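You operate a simulated robot arm through the tools that you are given. There is no shell and no other tool. Be economical: measure what you need, move in short steps, check, and stop when the job is done.

The job below is to be done with a simulated two-armed robot. You get a single attempt, and the scene is never put back.

TASK
Take the blue sky gel cup on the top of the ply bench and put it away on the top of the glossy bench. Put one of the print weights from the top of the island bench on the low shelf of the film bench. Fetch the pink strip and set it on top of the hinge board. Put the white strip on the shelf of the beech bench. Put the contact frame on the shelf of the beech bench. Carry the dial tray with both arms and set it on the shelf of the ply bench. Put the clear tank on the top of the island bench away on the top of the film bench. Take the bottle stopper and leave it on top of the cleaning card. Fetch the teal lens cap and set it on top of the teal board. Open the tall cupboard door, take the seam block and leave it on the tall cupboard shelf one and shut the door again. Do these in any order. Set down upright: blue sky gel cup, clear tank, bottle stopper, seam block.

It is judged by the outcome, as a careful person would: the job done as asked, and still so three seconds after it is handed in. It fails if anything else is knocked over, pushed out of place, dropped, spilled or broken. Lids that push on must go on centred and level and be pressed home; caps that screw on are set level and turned clockwise until they are tight.

THE ROBOT
Two 7-joint arms with fingered hands on one trunk, on a base that drives. Base frame: it is fixed to the floor where the robot stands at the start and does not move with it; the origin is under the middle of the robot, x ahead of it, y to its left, z up; the surface under the hand at the start is at about z = 900. Units: mm, rad, N and s.
The left shoulder is at the start at [70, 166, 1068], the right one opposite. With the tool pointing down near the work surface each hand reaches from about 440 to 960 mm from the robot's upright axis, wherever it stands, measured 20 degrees to its own side. Places, roughly: blue sky gel cup [750, 0, 1000]; bottle stopper (4x4x6 cm) [-3200, 100, 1100]; cleaning card [-1250, -750, 1000]; clear tank (9x9x15 cm) [-2000, -1300, 900]; contact frame (34x17x7 cm) [-1500, -2200, 900]; dial tray [-2000, -2250, 1000]; hinge board (33x23x5 cm) [400, -2400, 500]; low shelf of the film bench [-1700, -4700, 400]; pink strip (25x8x4 cm) [-1500, -1600, 400]; print weight (8x6x6 cm) [-1300, -1600, 900]; seam block (8x5x5 cm) [-5000, -1900, 900]; shelf of the beech bench [-2200, 1200, 400]; shelf of the ply bench [500, 300, 400]; tall cupboard door [-3900, -100, 1900]; tall cupboard shelf one [-3900, 100, 1800]; teal board (33x22x5 cm) [400, -2800, 500]; teal lens cap (7x7x4 cm) [-4200, -2200, 1000]; top of the film bench [-1700, -4700, 900]; top of the glossy bench [500, -3700, 900]; white strip (25x8x4 cm) [-1500, -2000, 400]. Payload 4.1 kg a hand.
The tool frame of a hand sits at the grasp point between the pads (the TCP): z along the fingers, y along the line on which they close. The tips reach 32 mm beyond it. Largest opening 108 mm; the body of the gripper starts 38 mm behind the TCP. The gripper is a hand of 4 fingers: y runs from the thumb to the fingers, the wrist lies at [-16, -108, -186] in the tool frame, and closing takes about 1.5 s.
Orientation is told as [roll, pitch, yaw] about the base's x, y, z axes, in that order, counted from this pose: with the fingers straight down and the wrist toward the robot, the tool's x, y and z point along [0, 1, 0], [1, 0, 0] and [0, 0, -1] of the base frame.

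THE INTERFACE
- The arms move only by the tool apply_moves. It takes "left_increments", "right_increments" or both (then of equal length, played together; a hand with none holds still); each is text: rows parted by semicolons, each of 6 numbers parted by spaces: the shift along the base's x, y, z in mm, then the turn, a rotation vector about the base's x, y, z in rad. In form: dx dy dz rx ry rz; .... A call has 1 to 8 rows; each row shifts and turns the commanded pose from where the row before left it. "left_fingers" and "right_fingers" are, for a hand that has rows, the finger opening in mm, from 0 to 108, set as the call begins (left out, the last holds). A row lasts 0.2 s, in which the tool goes at most 50 mm and 0.15 rad; a call with a longer step from one row to the next is refused whole, and so is a gripper value outside its range. Where a pose cannot be reached the arm comes as near as it can. A force on the tool above 40 N (or 10 N above the force at the start of the call, whichever is more), or a blocked arm, ends the call early, and 0.2 s more pass. The fingers move at their own pace (about 45 mm/s each) and stop on an object; they squeeze with about 33 N. The grip force told is the motor's: it shows also when the fingers shut on nothing. Time passes only in rows, and 0.2 s behind the last, so rows that do not move let the fingers close. The reply holds the time, the measured pose of the TCP, the force on the tool along the base axes, the opening and the grip force, in the units named above and with some noise, with the torque about the TCP (base axes, N m) and any sound that the robot's microphone picked up.
- Cameras (640 x 400 px; columns grow to the right, rows downward): "scene" is now at [126.8, 16.5, 1282.1]; the picture's right is [0.22, -0.98, 0.00], its down [-0.71, -0.16, -0.69] and it looks along [0.67, 0.15, -0.72] (base axes); focal length 214 px, centre (320, 200). "left" rides on the left gripper at [-64, -93, -131] in its tool frame; the picture's right is [-0.80, -0.28, 0.53], its down [0.55, -0.71, 0.45] and it looks along [0.25, 0.65, 0.72] (tool axes); focal length 247 px, centre (320, 200). "right" rides on the right gripper at [64, -93, -132] in its tool frame; the picture's right is [-0.80, 0.28, -0.53], its down [-0.55, -0.71, 0.45] and it looks along [-0.25, 0.65, 0.72] (tool axes); focal length 247 px, centre (320, 200). There is no depth. A picture from a camera that has moved, and an enlarged one, comes with that camera's place and axes in the base frame and with its lens.
- camera(camera): a new picture of that camera. The clock stands still meanwhile.
- slide_trunk(by): slides the trunk up (or, below 0, down) by that many mm; the arms and the scene camera ride with it, the base frame stays. It gives what a move gives, with no picture.
- base_move(legs): drives the robot by 1 to 6 legs, each [ahead, left, turn to the left] in mm, mm and rad, along the robot's own axes; the way and the turn of a leg run together, so that a leg with both is an arc; at most 1500 mm and 3.142 rad a leg. The arms and the cameras ride along, it lands a little off, and it stops where it bumps. It gives what a move gives.
- preshape(shape, hand): the hand has 4 fingers and takes this shape, open, in about a second: jaw (thumb against the fingers, like two jaws); tri (thumb and two fingers); tip (a fingertip pinch); poke (one finger out to press); point (the index stretched); flat (the hand flat); cup (the hand cupped); fist (a fist). The gripper value then closes the fingers along that shape, each until it touches; the sizes above hold for jaw. It gives what a move gives, with no picture.
- head_to(pan, tilt): turns the head with the scene camera to pan (to the left, within 1.501 rad either way) and tilt (down, from -0.506 to 1.204), counted from straight ahead of the robot. It gives what a move gives.
- inspect(camera, box): a new picture of the part [left, top, right, bottom] of that camera's present view, enlarged. The clock stands still meanwhile.
- sign_off(): hands the job in; it is judged then, once.

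Work in short steps. Places have to be worked out from the pictures, the camera data and where the tool is seen: move nearer, look again, correct. Check each grasp and each placing, and mend what went wrong. You have 535 turns and 336 pictures in all, those below and enlarged ones among them. Open the grippers and draw the arms clear of the work before you hand the job in, unless the task says otherwise; then end with one line.

The tools are called after ">>>" as a command line: name --argument value ..., lists and objects as JSON in quotes. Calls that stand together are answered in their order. apply_moves: Moves the arms, as the interface text tells. Its arguments: {"type":"object","properties":{"left_increments":{"type":"string"},"left_fingers":{"type":"number"},"right_increments":{"type":"string"},"right_fingers":{"type":"number"}},"required":[]} The other tools are called the same way: slide_trunk (by) slides the trunk up or down; preshape (shape, hand) gives the hand a shape; base_move (legs) drives the base; head_to (pan, tilt) turns the head that bears the scene camera; camera (camera) takes a picture; inspect (camera, box) takes an enlarged picture of a part of a camera's view; sign_off () hands the job in.

At the start:

```text
clock: 0.0
left_eef_pos: [570.0, 327.8, 1120.2]
left_tcp_rot: [0.001, 0.001, 0.0]
left_wrist_force: [-0.5, 1.0, 0.1]
left_torque: [0.0, 0.0, 0.01]
left_opening: 107.7
left_grip_force: 0.0
left_shape: jaw
right_eef_pos: [649.7, -173.7, 1102.3]
right_tcp_rot: [0.001, -0.001, -0.001]
right_wrist_force: [0.1, 0.1, -0.4]
right_torque: [-0.01, 0.02, 0.03]
right_opening: 107.5
right_grip_force: 0.0
right_shape: jaw
trunk travel left (down, up): [-575.0, 365.0]
robot x, y, heading: [2.2, -1.6, -0.002]
head pan, tilt: [0.222, 0.81]
```

scene: 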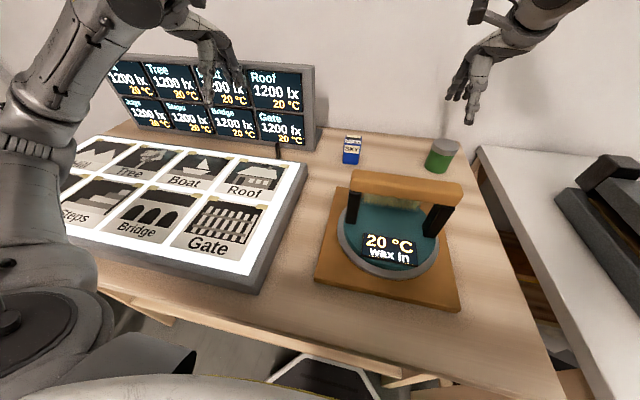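
right: 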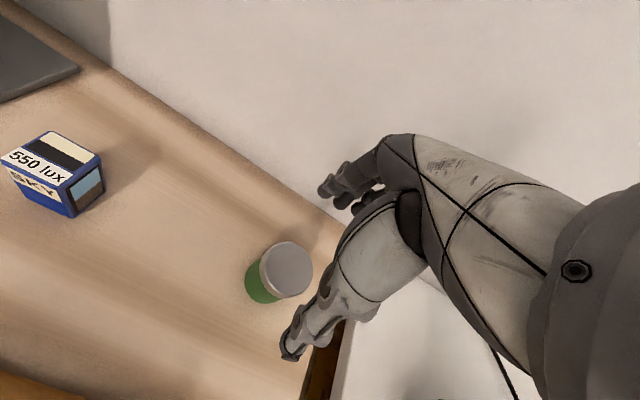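
left: 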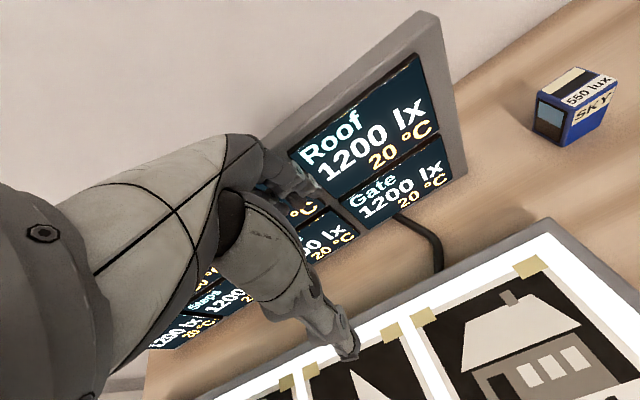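

The cup shows at about [660, 40]. I'll enlarge it in the scene and right views to measure its size and place.

>>> inspect --camera "scene" --box '[310, 115, 390, 175]'

>>> inspect --camera "right" --box '[0, 110, 130, 230]'

```text
6.67 times, centred on (350, 145) of scene
camera zoom: at [126.8, 16.5, 1282.1], right [0.22, -0.98, 0.0], down [-0.71, -0.16, -0.69], along [0.67, 0.15, -0.72], focal length 1430 px, centre (120, 567)
```

zoom: 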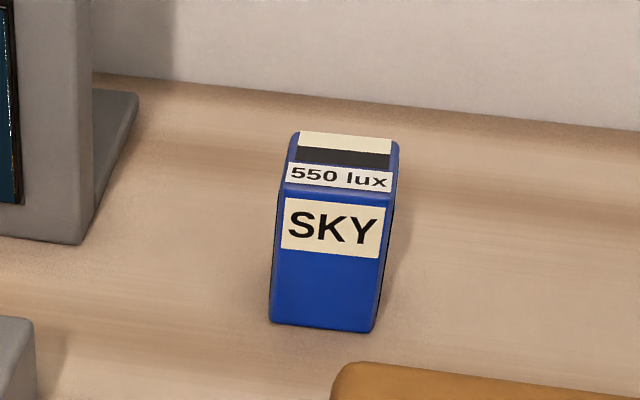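

```text
3.33 times, centred on (65, 170) of right
camera zoom: at [557.5, -108.6, 1233.8], right [0.28, -0.8, 0.53], down [-0.71, -0.55, -0.45], along [0.65, -0.25, -0.72], focal length 823 px, centre (1170, 300)
```

zoom: 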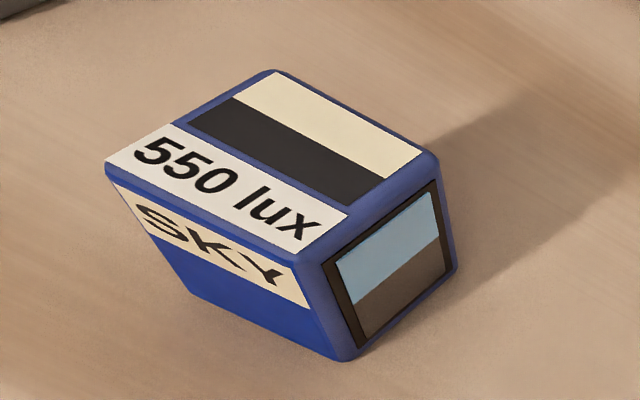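

The cup is about 46×44×70 mm, centred near [663, 42] and standing on z≈900. I'll move the right hand above it, still high, and look again.

>>> apply_moves --right_increments "3 43 0 0 0 0;3 43 0 0 0 0;3 43 0 0 0 0;2 43 0 0 0 0;2 43 0 0 0 0;0 0 -25 0 0 0;0 0 -25 0 0 0" --right_fingers 100

>>> camera --camera "right"

>>> camera --camera "scene"

```text
clock: 1.6
left_eef_pos: [569.7, 329.2, 1118.9]
left_tcp_rot: [-0.003, 0.002, 0.0]
left_wrist_force: [0.3, 0.5, -0.5]
left_torque: [-0.01, 0.01, 0.02]
left_opening: 107.6
left_grip_force: 0.1
left_shape: jaw
right_eef_pos: [663.8, 41.1, 1051.7]
right_tcp_rot: [0.001, -0.001, -0.001]
right_wrist_force: [-0.7, 1.1, 0.3]
right_torque: [-0.04, 0.01, -0.03]
right_opening: 100.3
right_grip_force: 0.0
right_shape: jaw
trunk travel left (down, up): [-575.0, 365.0]
robot x, y, heading: [2.5, 5.0, -0.0]
head pan, tilt: [0.222, 0.81]
```

```text
330 pictures are left
camera right: at [570.8, 106.2, 1183.2], right [0.28, -0.8, 0.53], down [-0.71, -0.55, -0.45], along [0.65, -0.25, -0.72], focal length 247 px, centre (320, 200)
```

right: 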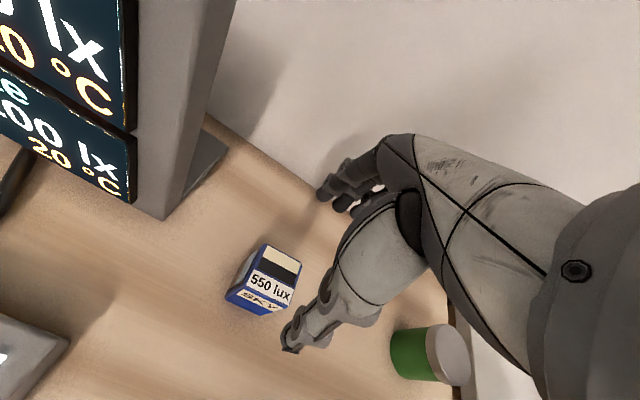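

```text
329 pictures are left
camera scene: at [127.1, 17.2, 1282.1], right [0.22, -0.98, 0.0], down [-0.71, -0.16, -0.69], along [0.67, 0.15, -0.72], focal length 214 px, centre (320, 200)
```

scene: 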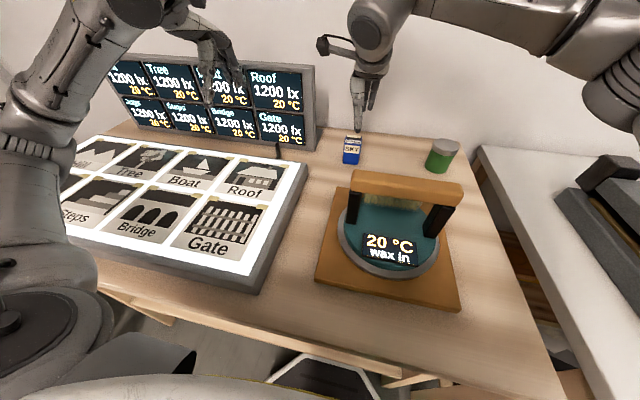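

The tool axis projects onto the cup at about (271, 276), and the cup is at (262, 280), so they line up. I'll go down to z≈942.

>>> apply_moves --right_increments "0 0 -30 0 0 0;0 0 -30 0 0 0;0 0 -30 0 0 0;0 0 -20 0 0 0"

>>> camera --camera "right"

>>> inspect --camera "scene" --box '[310, 95, 410, 175]'

```text
clock: 2.6
left_eef_pos: [571.7, 328.2, 1119.7]
left_tcp_rot: [-0.001, 0.002, 0.0]
left_wrist_force: [0.4, 0.0, 0.7]
left_torque: [0.01, -0.02, -0.01]
left_opening: 107.6
left_grip_force: 0.0
left_shape: jaw
right_eef_pos: [664.8, 41.9, 942.2]
right_tcp_rot: [0.0, 0.0, 0.002]
right_wrist_force: [-0.4, 0.2, -0.7]
right_torque: [0.0, -0.02, 0.0]
right_opening: 100.0
right_grip_force: 0.0
right_shape: jaw
trunk travel left (down, up): [-575.0, 365.0]
robot x, y, heading: [-3.2, 2.0, 0.001]
head pan, tilt: [0.222, 0.81]
```

```text
328 pictures are left
camera right: at [571.0, 106.8, 1072.8], right [0.28, -0.8, 0.53], down [-0.71, -0.55, -0.45], along [0.65, -0.25, -0.72], focal length 247 px, centre (320, 200)
```

right: 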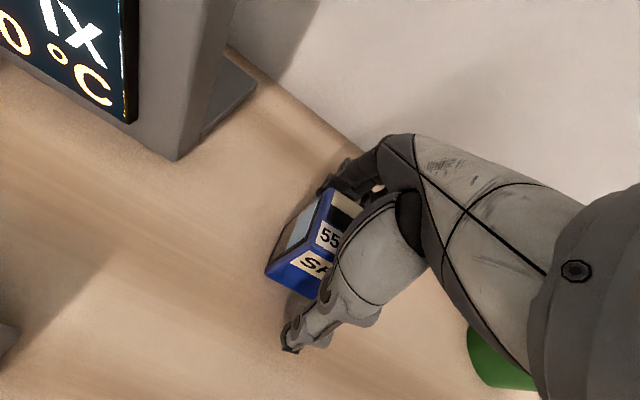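

```text
5.00 times, centred on (360, 135) of scene
camera zoom: at [127.2, 16.7, 1282.1], right [0.22, -0.98, 0.0], down [-0.71, -0.16, -0.69], along [0.67, 0.15, -0.72], focal length 1072 px, centre (120, 525)
```

zoom: 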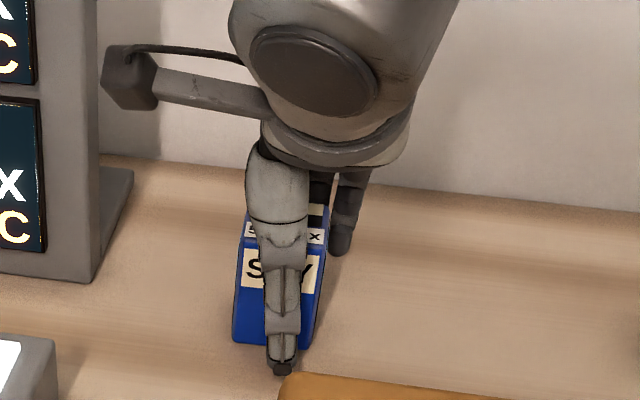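

The cup sits between the thumb and the fingers. I'll close the hand.

>>> apply_moves --right_increments "0 0 0 0 0 0;0 0 0 0 0 0;0 0 0 0 0 0;0 0 0 0 0 0;0 0 0 0 0 0;0 0 0 0 0 0;0 0 0 0 0 0;0 0 0 0 0 0" --right_fingers 20

>>> camera --camera "right"

```text
clock: 4.4
left_eef_pos: [571.4, 326.9, 1119.8]
left_tcp_rot: [-0.001, 0.001, -0.001]
left_wrist_force: [-0.5, -0.5, 0.5]
left_torque: [-0.01, 0.01, 0.03]
left_opening: 107.5
left_grip_force: 0.1
left_shape: jaw
right_eef_pos: [663.9, 41.4, 941.3]
right_tcp_rot: [-0.002, 0.0, 0.0]
right_wrist_force: [-0.4, -0.1, -0.3]
right_torque: [0.01, 0.02, 0.01]
right_opening: 40.8
right_grip_force: 33.3
right_shape: jaw
trunk travel left (down, up): [-575.0, 365.0]
robot x, y, heading: [1.2, 1.0, -0.001]
head pan, tilt: [0.222, 0.81]
```

```text
326 pictures are left
camera right: at [570.8, 106.7, 1073.3], right [0.28, -0.8, 0.53], down [-0.71, -0.55, -0.45], along [0.65, -0.25, -0.72], focal length 247 px, centre (320, 200)
```

right: 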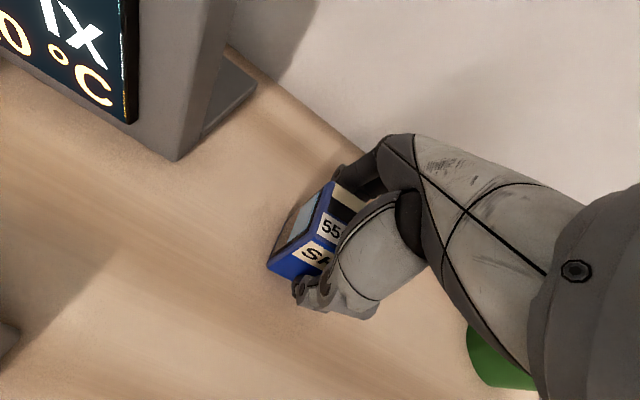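

The hand holds the cup (opening 40.8 mm, 33 N). I'll lift it and draw it back over the bench.

>>> apply_moves --right_increments "0 0 30 0 0 0;0 0 45 0 0 0;0 0 50 0 0 0;0 0 50 0 0 0;-20 -45 30 0 0 0;-20 -45 0 0 0 0;-20 -45 0 0 0 0;-20 -45 0 0 0 0"

>>> head_to --pan -0.8 --tilt 0.5

>>> camera --camera "scene"

>>> head_to --pan -1.5 --tilt 0.4

>>> camera --camera "scene"

```text
refused: row 5 steps farther than a row can; nothing moved
```

```text
clock: 5.7
left_eef_pos: [571.8, 327.0, 1118.3]
left_tcp_rot: [0.0, 0.0, 0.002]
left_wrist_force: [-0.3, 0.2, 1.0]
left_torque: [-0.01, 0.01, 0.01]
left_opening: 107.7
left_grip_force: 0.0
left_shape: jaw
right_eef_pos: [663.8, 41.9, 941.9]
right_tcp_rot: [-0.001, -0.001, 0.0]
right_wrist_force: [-0.2, -1.0, 0.9]
right_torque: [0.01, -0.03, 0.03]
right_opening: 41.0
right_grip_force: 33.0
right_shape: jaw
trunk travel left (down, up): [-575.0, 365.0]
robot x, y, heading: [1.8, 0.7, -0.001]
head pan, tilt: [-0.799, 0.499]
```

```text
325 pictures are left
camera scene: at [112.3, -66.2, 1308.9], right [-0.72, -0.7, 0.0], down [-0.33, 0.34, -0.88], along [0.61, -0.63, -0.48], focal length 214 px, centre (320, 200)
```

scene: 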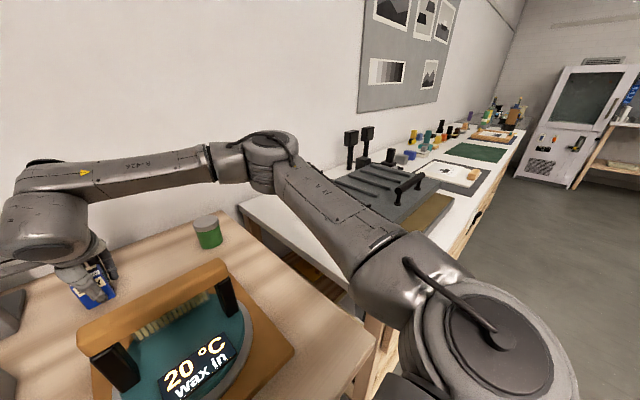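

```text
clock: 6.8
left_eef_pos: [571.8, 327.6, 1120.2]
left_tcp_rot: [0.001, 0.001, 0.0]
left_wrist_force: [-0.2, -0.4, 0.0]
left_torque: [-0.03, -0.03, 0.01]
left_opening: 107.5
left_grip_force: 0.0
left_shape: jaw
right_eef_pos: [662.9, 40.9, 942.9]
right_tcp_rot: [0.0, 0.0, -0.001]
right_wrist_force: [0.2, 0.6, -0.2]
right_torque: [0.02, -0.02, -0.01]
right_opening: 40.7
right_grip_force: 33.1
right_shape: jaw
trunk travel left (down, up): [-575.0, 365.0]
robot x, y, heading: [-0.3, -0.1, 0.0]
head pan, tilt: [-1.499, 0.4]
```

```text
324 pictures are left
camera scene: at [55.5, -93.4, 1318.1], right [-1.0, -0.07, 0.0], down [-0.03, 0.39, -0.92], along [0.07, -0.92, -0.39], focal length 214 px, centre (320, 200)
```

scene: 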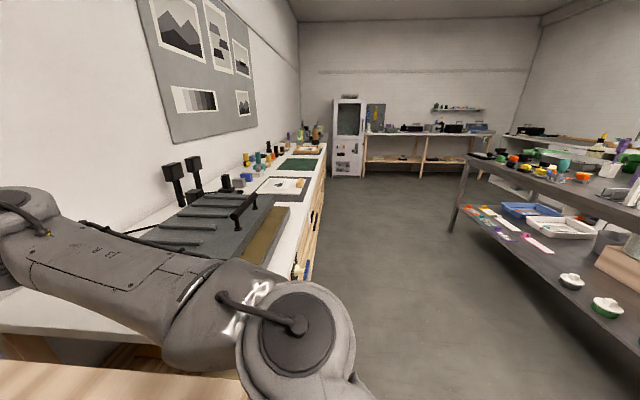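

The glossy white bench runs along the front wall, with the island to the right. I'll lift the cup with legal steps.

>>> apply_moves --right_increments "0 0 30 0 0 0;0 0 45 0 0 0;0 0 48 0 0 0;0 0 48 0 0 0;-18 -40 20 0 0 0;-18 -45 0 0 0 0;-18 -45 0 0 0 0;-18 -45 0 0 0 0"

>>> camera --camera "right"

>>> head_to --pan 1.5 --tilt 0.4

>>> camera --camera "scene"

```text
clock: 8.6
left_eef_pos: [569.9, 324.8, 1121.3]
left_tcp_rot: [0.002, -0.001, 0.001]
left_wrist_force: [0.1, -0.4, 0.2]
left_torque: [0.04, -0.03, 0.04]
left_opening: 107.7
left_grip_force: 0.1
left_shape: jaw
right_eef_pos: [589.3, -136.1, 1134.9]
right_tcp_rot: [0.002, 0.001, 0.0]
right_wrist_force: [-0.5, -0.6, -1.8]
right_torque: [0.0, -0.01, 0.01]
right_opening: 40.5
right_grip_force: 32.8
right_shape: jaw
trunk travel left (down, up): [-575.0, 365.0]
robot x, y, heading: [0.2, 4.8, -0.003]
head pan, tilt: [-1.499, 0.4]
```

```text
323 pictures are left
camera right: at [496.5, -71.2, 1266.1], right [0.28, -0.8, 0.53], down [-0.71, -0.55, -0.45], along [0.65, -0.25, -0.72], focal length 247 px, centre (320, 200)
```

right: 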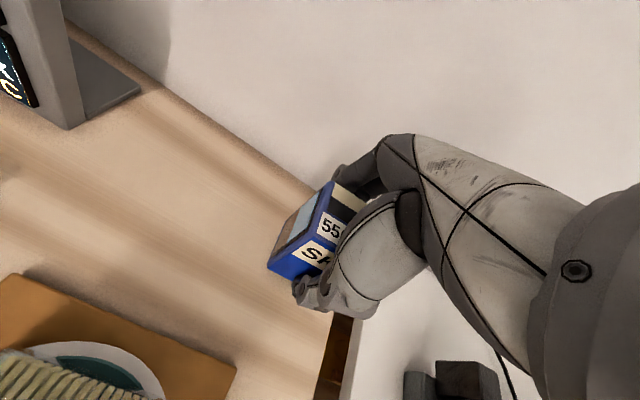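

```text
clock: 11.2
left_eef_pos: [571.3, 328.0, 1119.1]
left_tcp_rot: [0.001, 0.003, 0.001]
left_wrist_force: [-0.4, 0.6, -0.2]
left_torque: [0.02, -0.02, 0.01]
left_opening: 107.4
left_grip_force: 0.1
left_shape: jaw
right_eef_pos: [590.2, -134.3, 1134.3]
right_tcp_rot: [0.002, -0.001, 0.002]
right_wrist_force: [0.2, 0.6, -1.8]
right_torque: [0.01, 0.03, -0.03]
right_opening: 40.9
right_grip_force: 32.7
right_shape: jaw
trunk travel left (down, up): [-575.0, 365.0]
robot x, y, heading: [-1.0, -0.3, -0.001]
head pan, tilt: [1.499, 0.4]
```

```text
322 pictures are left
camera scene: at [55.5, 91.3, 1318.1], right [1.0, -0.07, 0.0], down [-0.03, -0.39, -0.92], along [0.07, 0.92, -0.39], focal length 214 px, centre (320, 200)
```

scene: 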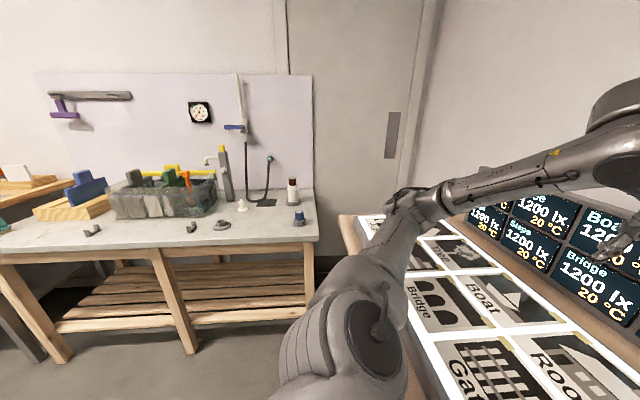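

The cup is held firmly. I'll back off the bench to x≈-550, strafe right along the aisle, and look at the island and the glossy bench.

>>> base_move --legs '[[-550, 0, 0], [0, -1400, 0]]'

>>> head_to --pan 0 --tilt 0.5

>>> camera --camera "scene"

>>> head_to --pan -1.4 --tilt 0.3

>>> camera --camera "scene"

```text
clock: 20.9
left_eef_pos: [21.1, -1068.1, 1118.9]
left_tcp_rot: [0.0, 0.002, 0.006]
left_wrist_force: [-0.7, 0.4, -0.8]
left_torque: [0.0, 0.0, -0.03]
left_opening: 107.9
left_grip_force: 0.1
left_shape: jaw
right_eef_pos: [44.7, -1529.3, 1134.2]
right_tcp_rot: [0.0, -0.003, 0.005]
right_wrist_force: [0.1, 0.4, -1.0]
right_torque: [0.0, 0.01, 0.01]
right_opening: 40.9
right_grip_force: 33.1
right_shape: jaw
trunk travel left (down, up): [-575.0, 365.0]
robot x, y, heading: [-552.1, -1393.5, 0.002]
head pan, tilt: [1.499, 0.4]
```

```text
clock: 22.5
left_eef_pos: [22.4, -1068.4, 1119.3]
left_tcp_rot: [0.001, 0.001, 0.007]
left_wrist_force: [-0.4, 0.4, 1.0]
left_torque: [0.02, 0.0, -0.02]
left_opening: 107.4
left_grip_force: 0.1
left_shape: jaw
right_eef_pos: [45.5, -1528.7, 1134.4]
right_tcp_rot: [0.001, 0.002, 0.005]
right_wrist_force: [0.9, -0.5, -2.2]
right_torque: [-0.01, 0.03, 0.01]
right_opening: 40.9
right_grip_force: 32.6
right_shape: jaw
trunk travel left (down, up): [-575.0, 365.0]
robot x, y, heading: [-544.8, -1400.7, 0.004]
head pan, tilt: [0.0, 0.499]
```

```text
321 pictures are left
camera scene: at [-407.2, -1399.1, 1308.9], right [0.01, -1.0, 0.0], down [-0.48, 0.0, -0.88], along [0.88, 0.01, -0.48], focal length 214 px, centre (320, 200)
```

scene: 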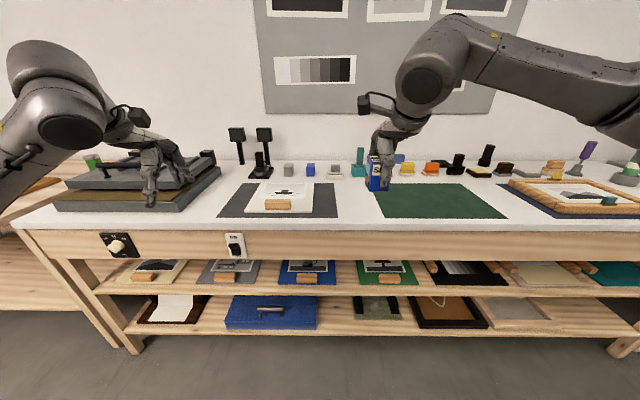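

```text
clock: 24.0
left_eef_pos: [21.8, -1067.6, 1118.9]
left_tcp_rot: [0.0, 0.001, 0.006]
left_wrist_force: [0.7, -0.7, 0.4]
left_torque: [0.01, 0.01, 0.0]
left_opening: 107.3
left_grip_force: 0.0
left_shape: jaw
right_eef_pos: [44.7, -1528.8, 1134.5]
right_tcp_rot: [0.0, 0.0, 0.004]
right_wrist_force: [0.0, 0.2, -1.8]
right_torque: [0.0, 0.01, -0.02]
right_opening: 41.1
right_grip_force: 33.4
right_shape: jaw
trunk travel left (down, up): [-575.0, 365.0]
robot x, y, heading: [-543.0, -1397.2, 0.003]
head pan, tilt: [-1.4, 0.3]
```

```text
320 pictures are left
camera scene: at [-481.7, -1491.6, 1327.3], right [-0.98, -0.18, 0.0], down [-0.05, 0.29, -0.96], along [0.17, -0.94, -0.3], focal length 214 px, centre (320, 200)
```

scene: 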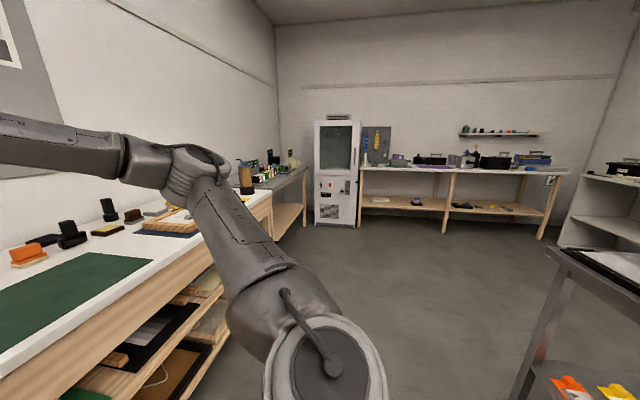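

The white bench ends ahead, and another bench with a shiny top follows it. I'll strafe on to y≈-2600 and look again.

>>> base_move --legs '[[0, -1200, 0]]'

>>> head_to --pan -0.1 --tilt 0.6

>>> camera --camera "scene"

>>> head_to --pan -0.9 --tilt 0.35

>>> camera --camera "scene"

```text
clock: 30.1
left_eef_pos: [25.5, -2270.8, 1119.6]
left_tcp_rot: [0.001, 0.003, -0.004]
left_wrist_force: [-0.7, 0.7, -0.2]
left_torque: [-0.02, 0.0, -0.02]
left_opening: 107.6
left_grip_force: 0.1
left_shape: jaw
right_eef_pos: [43.5, -2731.2, 1135.3]
right_tcp_rot: [-0.001, -0.001, -0.005]
right_wrist_force: [-0.5, -0.1, -1.0]
right_torque: [-0.02, 0.02, 0.02]
right_opening: 40.6
right_grip_force: 33.1
right_shape: jaw
trunk travel left (down, up): [-575.0, 365.0]
robot x, y, heading: [-544.3, -2597.8, -0.007]
head pan, tilt: [-1.4, 0.3]
```

```text
clock: 31.6
left_eef_pos: [26.9, -2270.5, 1118.8]
left_tcp_rot: [0.001, 0.001, -0.005]
left_wrist_force: [0.7, 0.8, -0.4]
left_torque: [0.02, -0.02, -0.03]
left_opening: 107.5
left_grip_force: 0.0
left_shape: jaw
right_eef_pos: [43.3, -2731.8, 1132.9]
right_tcp_rot: [-0.001, 0.0, -0.006]
right_wrist_force: [0.3, 0.5, -2.6]
right_torque: [-0.03, -0.05, -0.01]
right_opening: 40.9
right_grip_force: 32.7
right_shape: jaw
trunk travel left (down, up): [-575.0, 365.0]
robot x, y, heading: [-544.3, -2596.5, -0.003]
head pan, tilt: [-0.099, 0.6]
```

```text
319 pictures are left
camera scene: at [-410.1, -2606.0, 1299.8], right [-0.1, -0.99, 0.0], down [-0.56, 0.06, -0.82], along [0.82, -0.09, -0.57], focal length 214 px, centre (320, 200)
```

scene: 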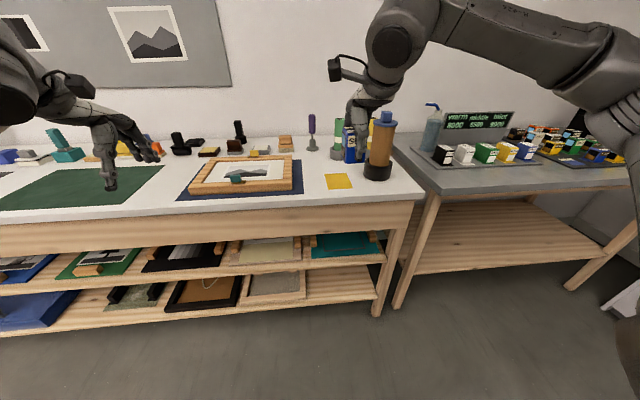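

```text
clock: 32.7
left_eef_pos: [26.0, -2270.8, 1118.3]
left_tcp_rot: [0.0, 0.002, -0.002]
left_wrist_force: [-0.4, -0.7, 0.6]
left_torque: [0.01, -0.03, -0.01]
left_opening: 107.8
left_grip_force: 0.1
left_shape: jaw
right_eef_pos: [43.4, -2731.2, 1133.1]
right_tcp_rot: [0.001, 0.0, -0.004]
right_wrist_force: [0.1, 0.1, -1.3]
right_torque: [0.01, 0.01, -0.01]
right_opening: 40.8
right_grip_force: 33.4
right_shape: jaw
trunk travel left (down, up): [-575.0, 365.0]
robot x, y, heading: [-548.5, -2594.1, -0.004]
head pan, tilt: [-0.901, 0.351]
```

```text
318 pictures are left
camera scene: at [-440.4, -2669.9, 1322.6], right [-0.79, -0.62, 0.0], down [-0.21, 0.27, -0.94], along [0.58, -0.74, -0.34], focal length 214 px, centre (320, 200)
```

scene: 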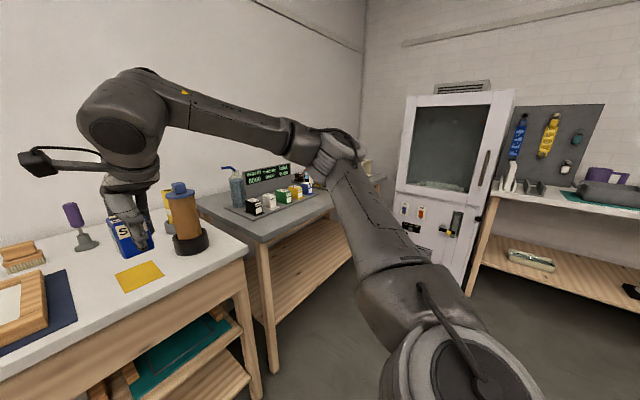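

The grey-topped bench starts at y≈-3040 with its front edge near x≈190, and the colour cups already stand on it. I'll strafe 950 more and look at its top.

>>> base_move --legs '[[0, -950, 0]]'

>>> head_to --pan 0 --tilt 0.6

>>> camera --camera "scene"

>>> camera --camera "right"

```text
clock: 37.6
left_eef_pos: [20.1, -3216.0, 1119.6]
left_tcp_rot: [0.001, 0.003, -0.008]
left_wrist_force: [0.3, -0.3, 0.4]
left_torque: [0.01, 0.0, -0.02]
left_opening: 107.8
left_grip_force: 0.1
left_shape: jaw
right_eef_pos: [34.9, -3676.8, 1134.3]
right_tcp_rot: [0.0, -0.001, -0.011]
right_wrist_force: [0.5, -0.5, -2.0]
right_torque: [-0.01, -0.02, 0.05]
right_opening: 41.1
right_grip_force: 32.4
right_shape: jaw
trunk travel left (down, up): [-575.0, 365.0]
robot x, y, heading: [-554.6, -3539.9, -0.009]
head pan, tilt: [-0.901, 0.351]
```

```text
clock: 38.8
left_eef_pos: [19.9, -3215.4, 1118.7]
left_tcp_rot: [-0.001, 0.002, -0.009]
left_wrist_force: [0.6, -0.1, -0.7]
left_torque: [0.01, 0.01, 0.02]
left_opening: 107.4
left_grip_force: 0.1
left_shape: jaw
right_eef_pos: [35.6, -3677.3, 1134.5]
right_tcp_rot: [-0.001, 0.001, -0.01]
right_wrist_force: [0.9, -0.1, -1.7]
right_torque: [-0.05, 0.01, 0.02]
right_opening: 40.7
right_grip_force: 32.6
right_shape: jaw
trunk travel left (down, up): [-575.0, 365.0]
robot x, y, heading: [-550.8, -3537.8, -0.012]
head pan, tilt: [0.0, 0.6]
```

```text
317 pictures are left
camera scene: at [-416.8, -3539.9, 1299.8], right [-0.01, -1.0, 0.0], down [-0.57, 0.01, -0.82], along [0.82, -0.01, -0.57], focal length 214 px, centre (320, 200)
```

scene: 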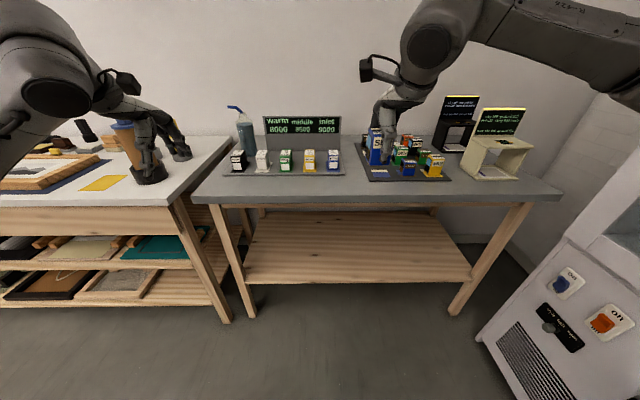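

```text
316 pictures are left
camera right: at [-56.9, -3610.5, 1265.6], right [0.28, -0.8, 0.53], down [-0.71, -0.54, -0.45], along [0.65, -0.26, -0.72], focal length 247 px, centre (320, 200)
```

right: 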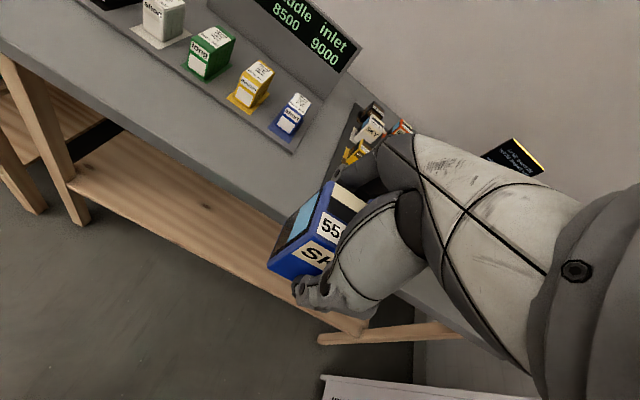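

The bench top is free between its front edge (x≈130) and the trays (x≈300). I'll bring the cup above [215, -3640], lower it to just above the top and check.

>>> apply_moves --right_increments "45 9 0 0 0 0;45 9 0 0 0 0;45 9 0 0 0 0;44 9 0 0 0 0;0 0 -45 0 0 0;0 0 -45 0 0 0;0 0 -45 0 0 0;0 0 -25 0 0 0"

>>> camera --camera "right"

>>> inspect --camera "scene" --box '[280, 100, 480, 225]'

```text
clock: 40.6
left_eef_pos: [20.3, -3215.9, 1118.9]
left_tcp_rot: [0.0, 0.002, -0.008]
left_wrist_force: [0.1, 0.1, 0.2]
left_torque: [-0.01, -0.01, -0.02]
left_opening: 107.8
left_grip_force: 0.0
left_shape: jaw
right_eef_pos: [213.9, -3641.2, 972.6]
right_tcp_rot: [0.0, 0.0, -0.01]
right_wrist_force: [0.0, -0.2, -1.2]
right_torque: [0.02, 0.02, -0.01]
right_opening: 40.6
right_grip_force: 32.7
right_shape: jaw
trunk travel left (down, up): [-575.0, 365.0]
robot x, y, heading: [-553.6, -3534.8, -0.009]
head pan, tilt: [0.0, 0.6]
```

```text
315 pictures are left
camera right: at [122.1, -3575.2, 1105.1], right [0.28, -0.8, 0.53], down [-0.71, -0.54, -0.45], along [0.65, -0.26, -0.72], focal length 247 px, centre (320, 200)
```

right: 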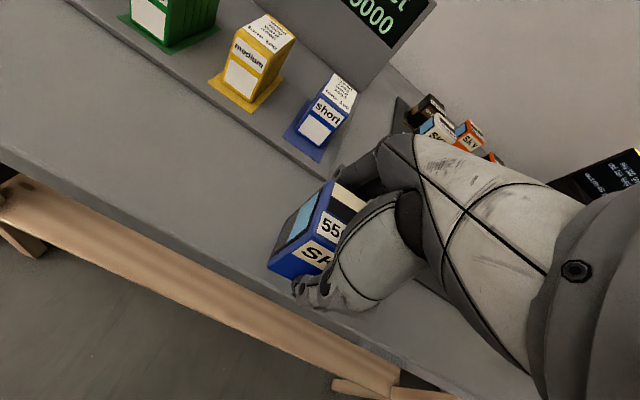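

```text
3.20 times, centred on (380, 162) of scene
camera zoom: at [-416.5, -3540.1, 1299.8], right [-0.01, -1.0, 0.0], down [-0.57, 0.01, -0.82], along [0.82, -0.01, -0.57], focal length 686 px, centre (128, 320)
```

zoom: 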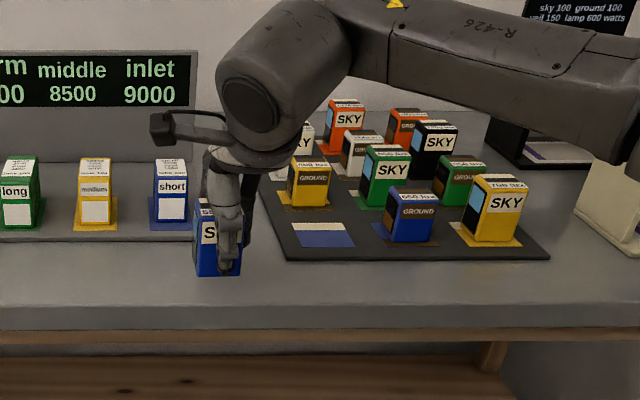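

The cup hangs over clear bench top, about 80 mm behind the edge and clear of the trays. I'll lower it until it touches.

>>> apply_moves --right_increments "0 0 -20 0 0 0;0 0 -6 0 0 0;0 0 -4 0 0 0;0 0 -2 0 0 0"

```text
clock: 41.6
left_eef_pos: [20.4, -3216.0, 1119.3]
left_tcp_rot: [0.001, 0.0, -0.009]
left_wrist_force: [-0.3, 0.5, -0.6]
left_torque: [0.02, -0.03, 0.0]
left_opening: 107.8
left_grip_force: 0.0
left_shape: jaw
right_eef_pos: [215.2, -3641.3, 942.7]
right_tcp_rot: [0.0, 0.0, -0.01]
right_wrist_force: [-0.3, -0.1, -1.7]
right_torque: [-0.04, -0.01, 0.02]
right_opening: 40.7
right_grip_force: 33.5
right_shape: jaw
trunk travel left (down, up): [-575.0, 365.0]
robot x, y, heading: [-556.1, -3540.0, -0.01]
head pan, tilt: [0.0, 0.6]
```

No contact yet at 942.7. I'll go on in small steps and check.

>>> apply_moves --right_increments "0 0 -2 0 0 0;0 0 -2 0 0 0;0 0 -2 0 0 0"

>>> inspect --camera "right" --box '[220, 160, 380, 340]'

```text
clock: 42.4
left_eef_pos: [18.0, -3215.2, 1121.5]
left_tcp_rot: [0.0, -0.001, -0.009]
left_wrist_force: [-0.1, 0.4, 0.3]
left_torque: [-0.01, 0.02, -0.01]
left_opening: 107.7
left_grip_force: 0.0
left_shape: jaw
right_eef_pos: [213.2, -3640.0, 940.3]
right_tcp_rot: [0.001, -0.005, -0.01]
right_wrist_force: [4.7, -0.5, 19.0]
right_torque: [0.0, -0.23, 0.0]
right_opening: 41.5
right_grip_force: 33.2
right_shape: jaw
trunk travel left (down, up): [-575.0, 365.0]
robot x, y, heading: [-555.3, -3539.0, -0.008]
head pan, tilt: [0.0, 0.6]
```

```text
2.22 times, centred on (300, 250) of right
camera zoom: at [120.2, -3574.5, 1071.3], right [0.27, -0.8, 0.53], down [-0.71, -0.54, -0.45], along [0.65, -0.25, -0.72], focal length 549 px, centre (364, 89)
```

zoom: 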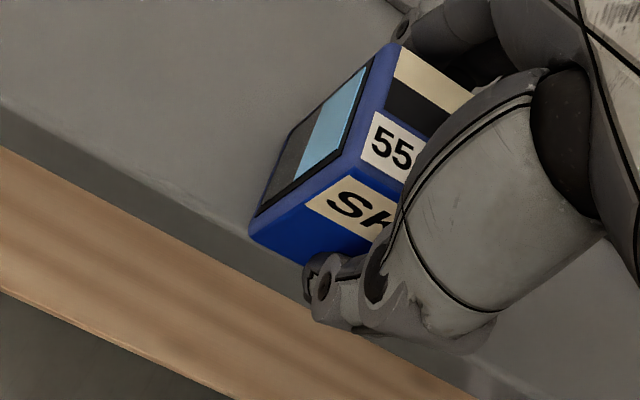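

It has touched down (19 N). I'll ease up 1 mm and open the hand.

>>> apply_moves --right_increments "0 0 1.5 0 0 0;0 0 0 0 0 0;0 0 0 0 0 0;0 0 0 0 0 0;0 0 0 0 0 0;0 0 0 0 0 0" --right_fingers 100

>>> apply_moves --right_increments "0 0 20 0 0 0;0 0 40 0 0 0;0 0 45 0 0 0;0 0 45 0 0 0;-40 0 0 0 0 0;-45 0 0 0 0 0;-45 0 0 0 0 0"

>>> inspect --camera "scene" --box '[280, 100, 480, 225]'

```text
clock: 43.8
left_eef_pos: [19.0, -3215.2, 1119.0]
left_tcp_rot: [0.0, 0.001, -0.009]
left_wrist_force: [0.9, -0.7, -0.4]
left_torque: [-0.02, 0.03, 0.02]
left_opening: 107.4
left_grip_force: 0.1
left_shape: jaw
right_eef_pos: [214.0, -3641.6, 938.1]
right_tcp_rot: [0.0, 0.001, -0.011]
right_wrist_force: [0.7, -0.2, -0.9]
right_torque: [-0.03, 0.02, -0.05]
right_opening: 99.9
right_grip_force: 0.0
right_shape: jaw
trunk travel left (down, up): [-575.0, 365.0]
robot x, y, heading: [-552.8, -3540.3, -0.01]
head pan, tilt: [0.0, 0.6]
```

```text
clock: 45.4
left_eef_pos: [19.2, -3215.2, 1119.8]
left_tcp_rot: [0.0, 0.001, -0.009]
left_wrist_force: [1.1, -0.8, 0.2]
left_torque: [0.01, 0.02, -0.02]
left_opening: 107.5
left_grip_force: 0.0
left_shape: jaw
right_eef_pos: [82.1, -3639.7, 1087.1]
right_tcp_rot: [-0.001, 0.0, -0.011]
right_wrist_force: [-1.2, 0.5, 0.1]
right_torque: [0.04, -0.02, 0.03]
right_opening: 100.0
right_grip_force: 0.1
right_shape: jaw
trunk travel left (down, up): [-575.0, 365.0]
robot x, y, heading: [-554.6, -3539.3, -0.013]
head pan, tilt: [0.0, 0.6]
```

```text
3.20 times, centred on (380, 162) of scene
camera zoom: at [-418.2, -3540.0, 1300.0], right [-0.01, -1.0, 0.0], down [-0.56, 0.01, -0.83], along [0.83, -0.01, -0.56], focal length 686 px, centre (128, 320)
```

zoom: 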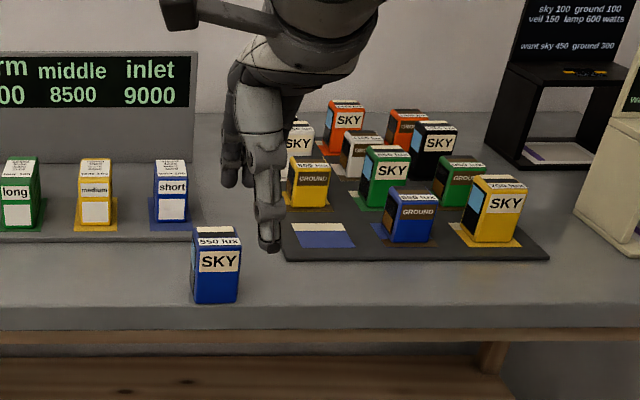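

The cup stands upright, but my ray estimate puts its front face only about 10 mm from the bench edge (x≈198). I'll re-grasp it and shift it 40 mm inward.

>>> apply_moves --right_increments "45 0 0 0 0 0;45 0 0 0 0 0;42 0 0 0 0 0;0 0 -45 0 0 0;0 0 -45 0 0 0;0 0 -40 0 0 0;0 0 -15 0 0 0"

>>> apply_moves --right_increments "0 0 0 0 0 0;0 0 0 0 0 0;0 0 0 0 0 0;0 0 0 0 0 0;0 0 0 0 0 0;0 0 0 0 0 0;0 0 0 0 0 0;0 0 0 0 0 0" --right_fingers 20

>>> apply_moves --right_increments "0 0 12 0 0 0;20 0 0 0 0 0;22 0 0 0 0 0;0 0 -6 0 0 0;0 0 -3 0 0 0;0 0 -2 0 0 0"

```text
clock: 47.0
left_eef_pos: [19.8, -3215.8, 1118.9]
left_tcp_rot: [0.002, 0.002, -0.009]
left_wrist_force: [0.0, 0.1, -0.4]
left_torque: [0.03, -0.01, 0.0]
left_opening: 107.6
left_grip_force: 0.1
left_shape: jaw
right_eef_pos: [216.1, -3640.6, 939.9]
right_tcp_rot: [0.001, 0.001, -0.012]
right_wrist_force: [-0.2, 0.2, -0.3]
right_torque: [0.03, 0.0, 0.02]
right_opening: 99.7
right_grip_force: 0.2
right_shape: jaw
trunk travel left (down, up): [-575.0, 365.0]
robot x, y, heading: [-556.0, -3535.2, -0.013]
head pan, tilt: [0.0, 0.6]
```

```text
clock: 48.8
left_eef_pos: [20.5, -3216.7, 1120.3]
left_tcp_rot: [-0.001, 0.002, -0.008]
left_wrist_force: [-0.6, 0.9, -0.7]
left_torque: [-0.02, -0.02, 0.01]
left_opening: 107.6
left_grip_force: 0.1
left_shape: jaw
right_eef_pos: [217.0, -3642.2, 941.4]
right_tcp_rot: [0.0, 0.001, -0.01]
right_wrist_force: [-0.2, 0.1, 0.5]
right_torque: [-0.02, -0.02, 0.01]
right_opening: 40.9
right_grip_force: 33.7
right_shape: jaw
trunk travel left (down, up): [-575.0, 365.0]
robot x, y, heading: [-554.5, -3541.5, -0.011]
head pan, tilt: [0.0, 0.6]
```

```text
clock: 50.2
left_eef_pos: [21.0, -3215.0, 1119.7]
left_tcp_rot: [0.0, 0.004, -0.008]
left_wrist_force: [-0.1, -0.3, -0.6]
left_torque: [-0.02, 0.0, -0.01]
left_opening: 107.4
left_grip_force: 0.0
left_shape: jaw
right_eef_pos: [258.3, -3640.5, 943.3]
right_tcp_rot: [0.0, 0.002, -0.012]
right_wrist_force: [0.4, 0.0, -1.9]
right_torque: [0.0, 0.01, 0.0]
right_opening: 41.0
right_grip_force: 33.1
right_shape: jaw
trunk travel left (down, up): [-575.0, 365.0]
robot x, y, heading: [-556.5, -3533.0, -0.011]
head pan, tilt: [0.0, 0.6]
```

I'll lower the cup the last couple of millimetres, release it, then rise and look.

>>> apply_moves --right_increments "0 0 -2 0 0 0;0 0 -1.5 0 0 0"

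>>> apply_moves --right_increments "0 0 0.5 0 0 0;0 0 0 0 0 0;0 0 0 0 0 0;0 0 0 0 0 0;0 0 0 0 0 0;0 0 0 0 0 0" --right_fingers 92

>>> apply_moves --right_increments "0 0 20 0 0 0;0 0 40 0 0 0;0 0 45 0 0 0;0 0 45 0 0 0;-45 0 20 0 0 0;-45 0 0 0 0 0;-45 0 0 0 0 0;-45 0 0 0 0 0"

>>> inspect --camera "scene" --box '[280, 100, 480, 225]'

```text
clock: 50.8
left_eef_pos: [19.9, -3215.1, 1120.0]
left_tcp_rot: [0.0, 0.0, -0.009]
left_wrist_force: [-0.5, -0.5, 0.6]
left_torque: [0.02, 0.01, -0.01]
left_opening: 107.6
left_grip_force: 0.0
left_shape: jaw
right_eef_pos: [258.2, -3640.3, 942.0]
right_tcp_rot: [0.0, -0.002, -0.009]
right_wrist_force: [1.2, 0.8, 3.8]
right_torque: [-0.05, -0.11, 0.02]
right_opening: 40.9
right_grip_force: 32.8
right_shape: jaw
trunk travel left (down, up): [-575.0, 365.0]
robot x, y, heading: [-555.2, -3540.3, -0.011]
head pan, tilt: [0.0, 0.6]
```

```text
clock: 52.2
left_eef_pos: [20.1, -3215.8, 1119.4]
left_tcp_rot: [0.0, 0.002, -0.009]
left_wrist_force: [-0.8, 0.1, 0.4]
left_torque: [0.02, 0.0, -0.03]
left_opening: 107.8
left_grip_force: 0.1
left_shape: jaw
right_eef_pos: [258.7, -3640.1, 941.0]
right_tcp_rot: [0.002, 0.0, -0.011]
right_wrist_force: [0.1, 0.7, 0.1]
right_torque: [0.0, 0.01, 0.03]
right_opening: 91.6
right_grip_force: 0.1
right_shape: jaw
trunk travel left (down, up): [-575.0, 365.0]
robot x, y, heading: [-558.7, -3534.4, -0.008]
head pan, tilt: [0.0, 0.6]
```

```text
clock: 54.0
left_eef_pos: [19.8, -3216.3, 1119.8]
left_tcp_rot: [-0.001, 0.0, -0.008]
left_wrist_force: [-0.2, -0.6, -0.1]
left_torque: [0.0, 0.02, 0.02]
left_opening: 107.6
left_grip_force: 0.0
left_shape: jaw
right_eef_pos: [74.5, -3641.8, 1112.8]
right_tcp_rot: [0.001, -0.002, -0.011]
right_wrist_force: [-0.2, -0.6, 0.6]
right_torque: [-0.01, 0.01, 0.0]
right_opening: 91.8
right_grip_force: 0.1
right_shape: jaw
trunk travel left (down, up): [-575.0, 365.0]
robot x, y, heading: [-553.9, -3537.8, -0.011]
head pan, tilt: [0.0, 0.6]
```

```text
3.20 times, centred on (380, 162) of scene
camera zoom: at [-418.5, -3540.2, 1300.0], right [-0.01, -1.0, 0.0], down [-0.56, 0.01, -0.83], along [0.83, -0.01, -0.56], focal length 686 px, centre (128, 320)
```

zoom: 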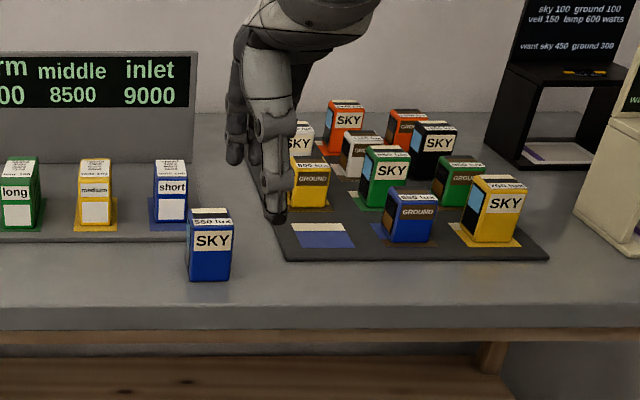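

The cup stands well on the bench, so that part is done. Next is the island: I'll back away, turn round to face -x and look at it.

>>> base_move --legs '[[-100, 0, 0], [0, 0, 1.571], [1100, 0, 0], [0, 0, 1.571]]'

>>> camera --camera "scene"

>>> head_to --pan -0.9 --tilt 0.5

>>> camera --camera "scene"

```text
clock: 68.1
left_eef_pos: [-1218.3, -2757.3, 1120.0]
left_tcp_rot: [-0.001, 0.0, -3.14]
left_wrist_force: [0.2, 0.4, 1.1]
left_torque: [0.03, 0.01, -0.01]
left_opening: 107.8
left_grip_force: 0.0
left_shape: jaw
right_eef_pos: [-1282.4, -2333.1, 1112.1]
right_tcp_rot: [0.001, 0.0, -3.14]
right_wrist_force: [-0.3, 0.1, 0.2]
right_torque: [0.03, -0.01, -0.02]
right_opening: 91.7
right_grip_force: 0.1
right_shape: jaw
trunk travel left (down, up): [-575.0, 365.0]
robot x, y, heading: [-648.4, -2432.1, -3.14]
head pan, tilt: [0.0, 0.6]
```

```text
310 pictures are left
camera scene: at [-789.0, -2430.8, 1299.9], right [0.0, 1.0, 0.0], down [0.57, 0.0, -0.82], along [-0.82, 0.0, -0.57], focal length 214 px, centre (320, 200)
```

scene: 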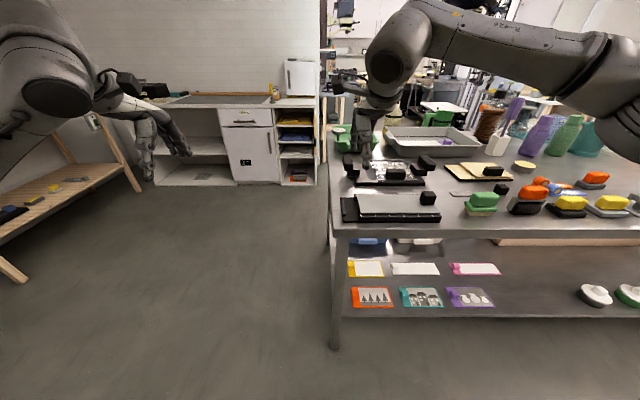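

```text
clock: 69.3
left_eef_pos: [-1219.8, -2757.2, 1119.8]
left_tcp_rot: [0.0, 0.002, -3.14]
left_wrist_force: [1.2, 0.2, 0.2]
left_torque: [-0.02, 0.01, -0.01]
left_opening: 107.5
left_grip_force: 0.1
left_shape: jaw
right_eef_pos: [-1281.0, -2334.1, 1112.0]
right_tcp_rot: [0.001, 0.001, -3.139]
right_wrist_force: [0.7, -0.1, -0.1]
right_torque: [-0.02, -0.01, 0.03]
right_opening: 92.0
right_grip_force: 0.1
right_shape: jaw
trunk travel left (down, up): [-575.0, 365.0]
robot x, y, heading: [-647.2, -2429.1, -3.139]
head pan, tilt: [-0.901, 0.499]
```

```text
309 pictures are left
camera scene: at [-757.3, -2359.4, 1308.9], right [0.78, 0.62, 0.0], down [0.3, -0.37, -0.88], along [-0.55, 0.69, -0.48], focal length 214 px, centre (320, 200)
```

scene: 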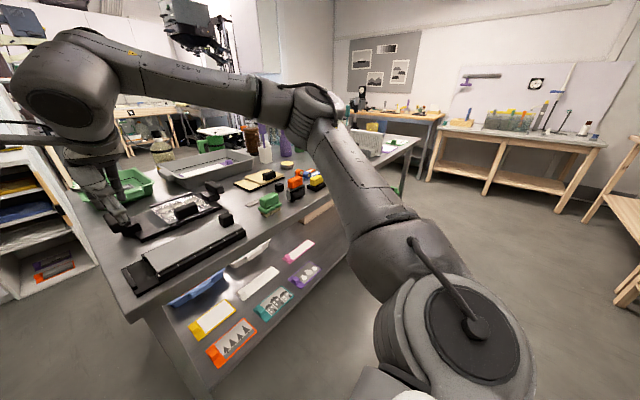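

The coloured blocks around [-1330, -1600] should be the print weights, and the long strips lie on the shelf below. I'll back up a little, strafe to y≈-1650 and look.

>>> base_move --legs '[[-130, 0, 0], [0, -780, 0]]'

>>> head_to --pan 0 --tilt 0.6

>>> camera --camera "scene"

```text
clock: 74.4
left_eef_pos: [-1089.5, -1984.6, 1120.2]
left_tcp_rot: [0.0, 0.002, -3.138]
left_wrist_force: [0.1, 0.4, 0.1]
left_torque: [-0.01, -0.02, -0.01]
left_opening: 107.8
left_grip_force: 0.0
left_shape: jaw
right_eef_pos: [-1154.6, -1561.9, 1112.3]
right_tcp_rot: [0.001, 0.001, -3.136]
right_wrist_force: [1.3, 1.8, -0.7]
right_torque: [-0.04, 0.03, 0.0]
right_opening: 92.3
right_grip_force: 0.0
right_shape: jaw
trunk travel left (down, up): [-575.0, 365.0]
robot x, y, heading: [-525.0, -1654.0, -3.131]
head pan, tilt: [-0.901, 0.499]
```

```text
clock: 75.6
left_eef_pos: [-1089.7, -1986.3, 1119.3]
left_tcp_rot: [0.0, 0.002, -3.138]
left_wrist_force: [0.1, -0.6, 0.2]
left_torque: [0.02, 0.0, 0.04]
left_opening: 107.6
left_grip_force: 0.1
left_shape: jaw
right_eef_pos: [-1154.4, -1562.1, 1112.2]
right_tcp_rot: [0.002, 0.001, -3.136]
right_wrist_force: [0.8, -0.7, 0.3]
right_torque: [0.02, 0.0, 0.02]
right_opening: 91.9
right_grip_force: 0.1
right_shape: jaw
trunk travel left (down, up): [-575.0, 365.0]
robot x, y, heading: [-519.8, -1655.1, -3.138]
head pan, tilt: [0.0, 0.6]
```

```text
308 pictures are left
camera scene: at [-661.7, -1657.4, 1299.9], right [0.0, 1.0, 0.0], down [0.57, 0.0, -0.82], along [-0.82, 0.0, -0.57], focal length 214 px, centre (320, 200)
```

scene: 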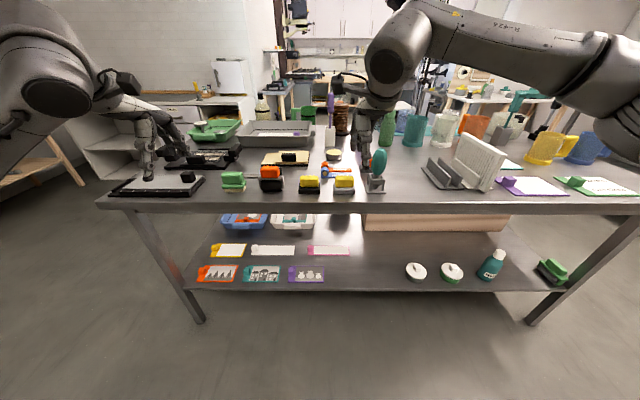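

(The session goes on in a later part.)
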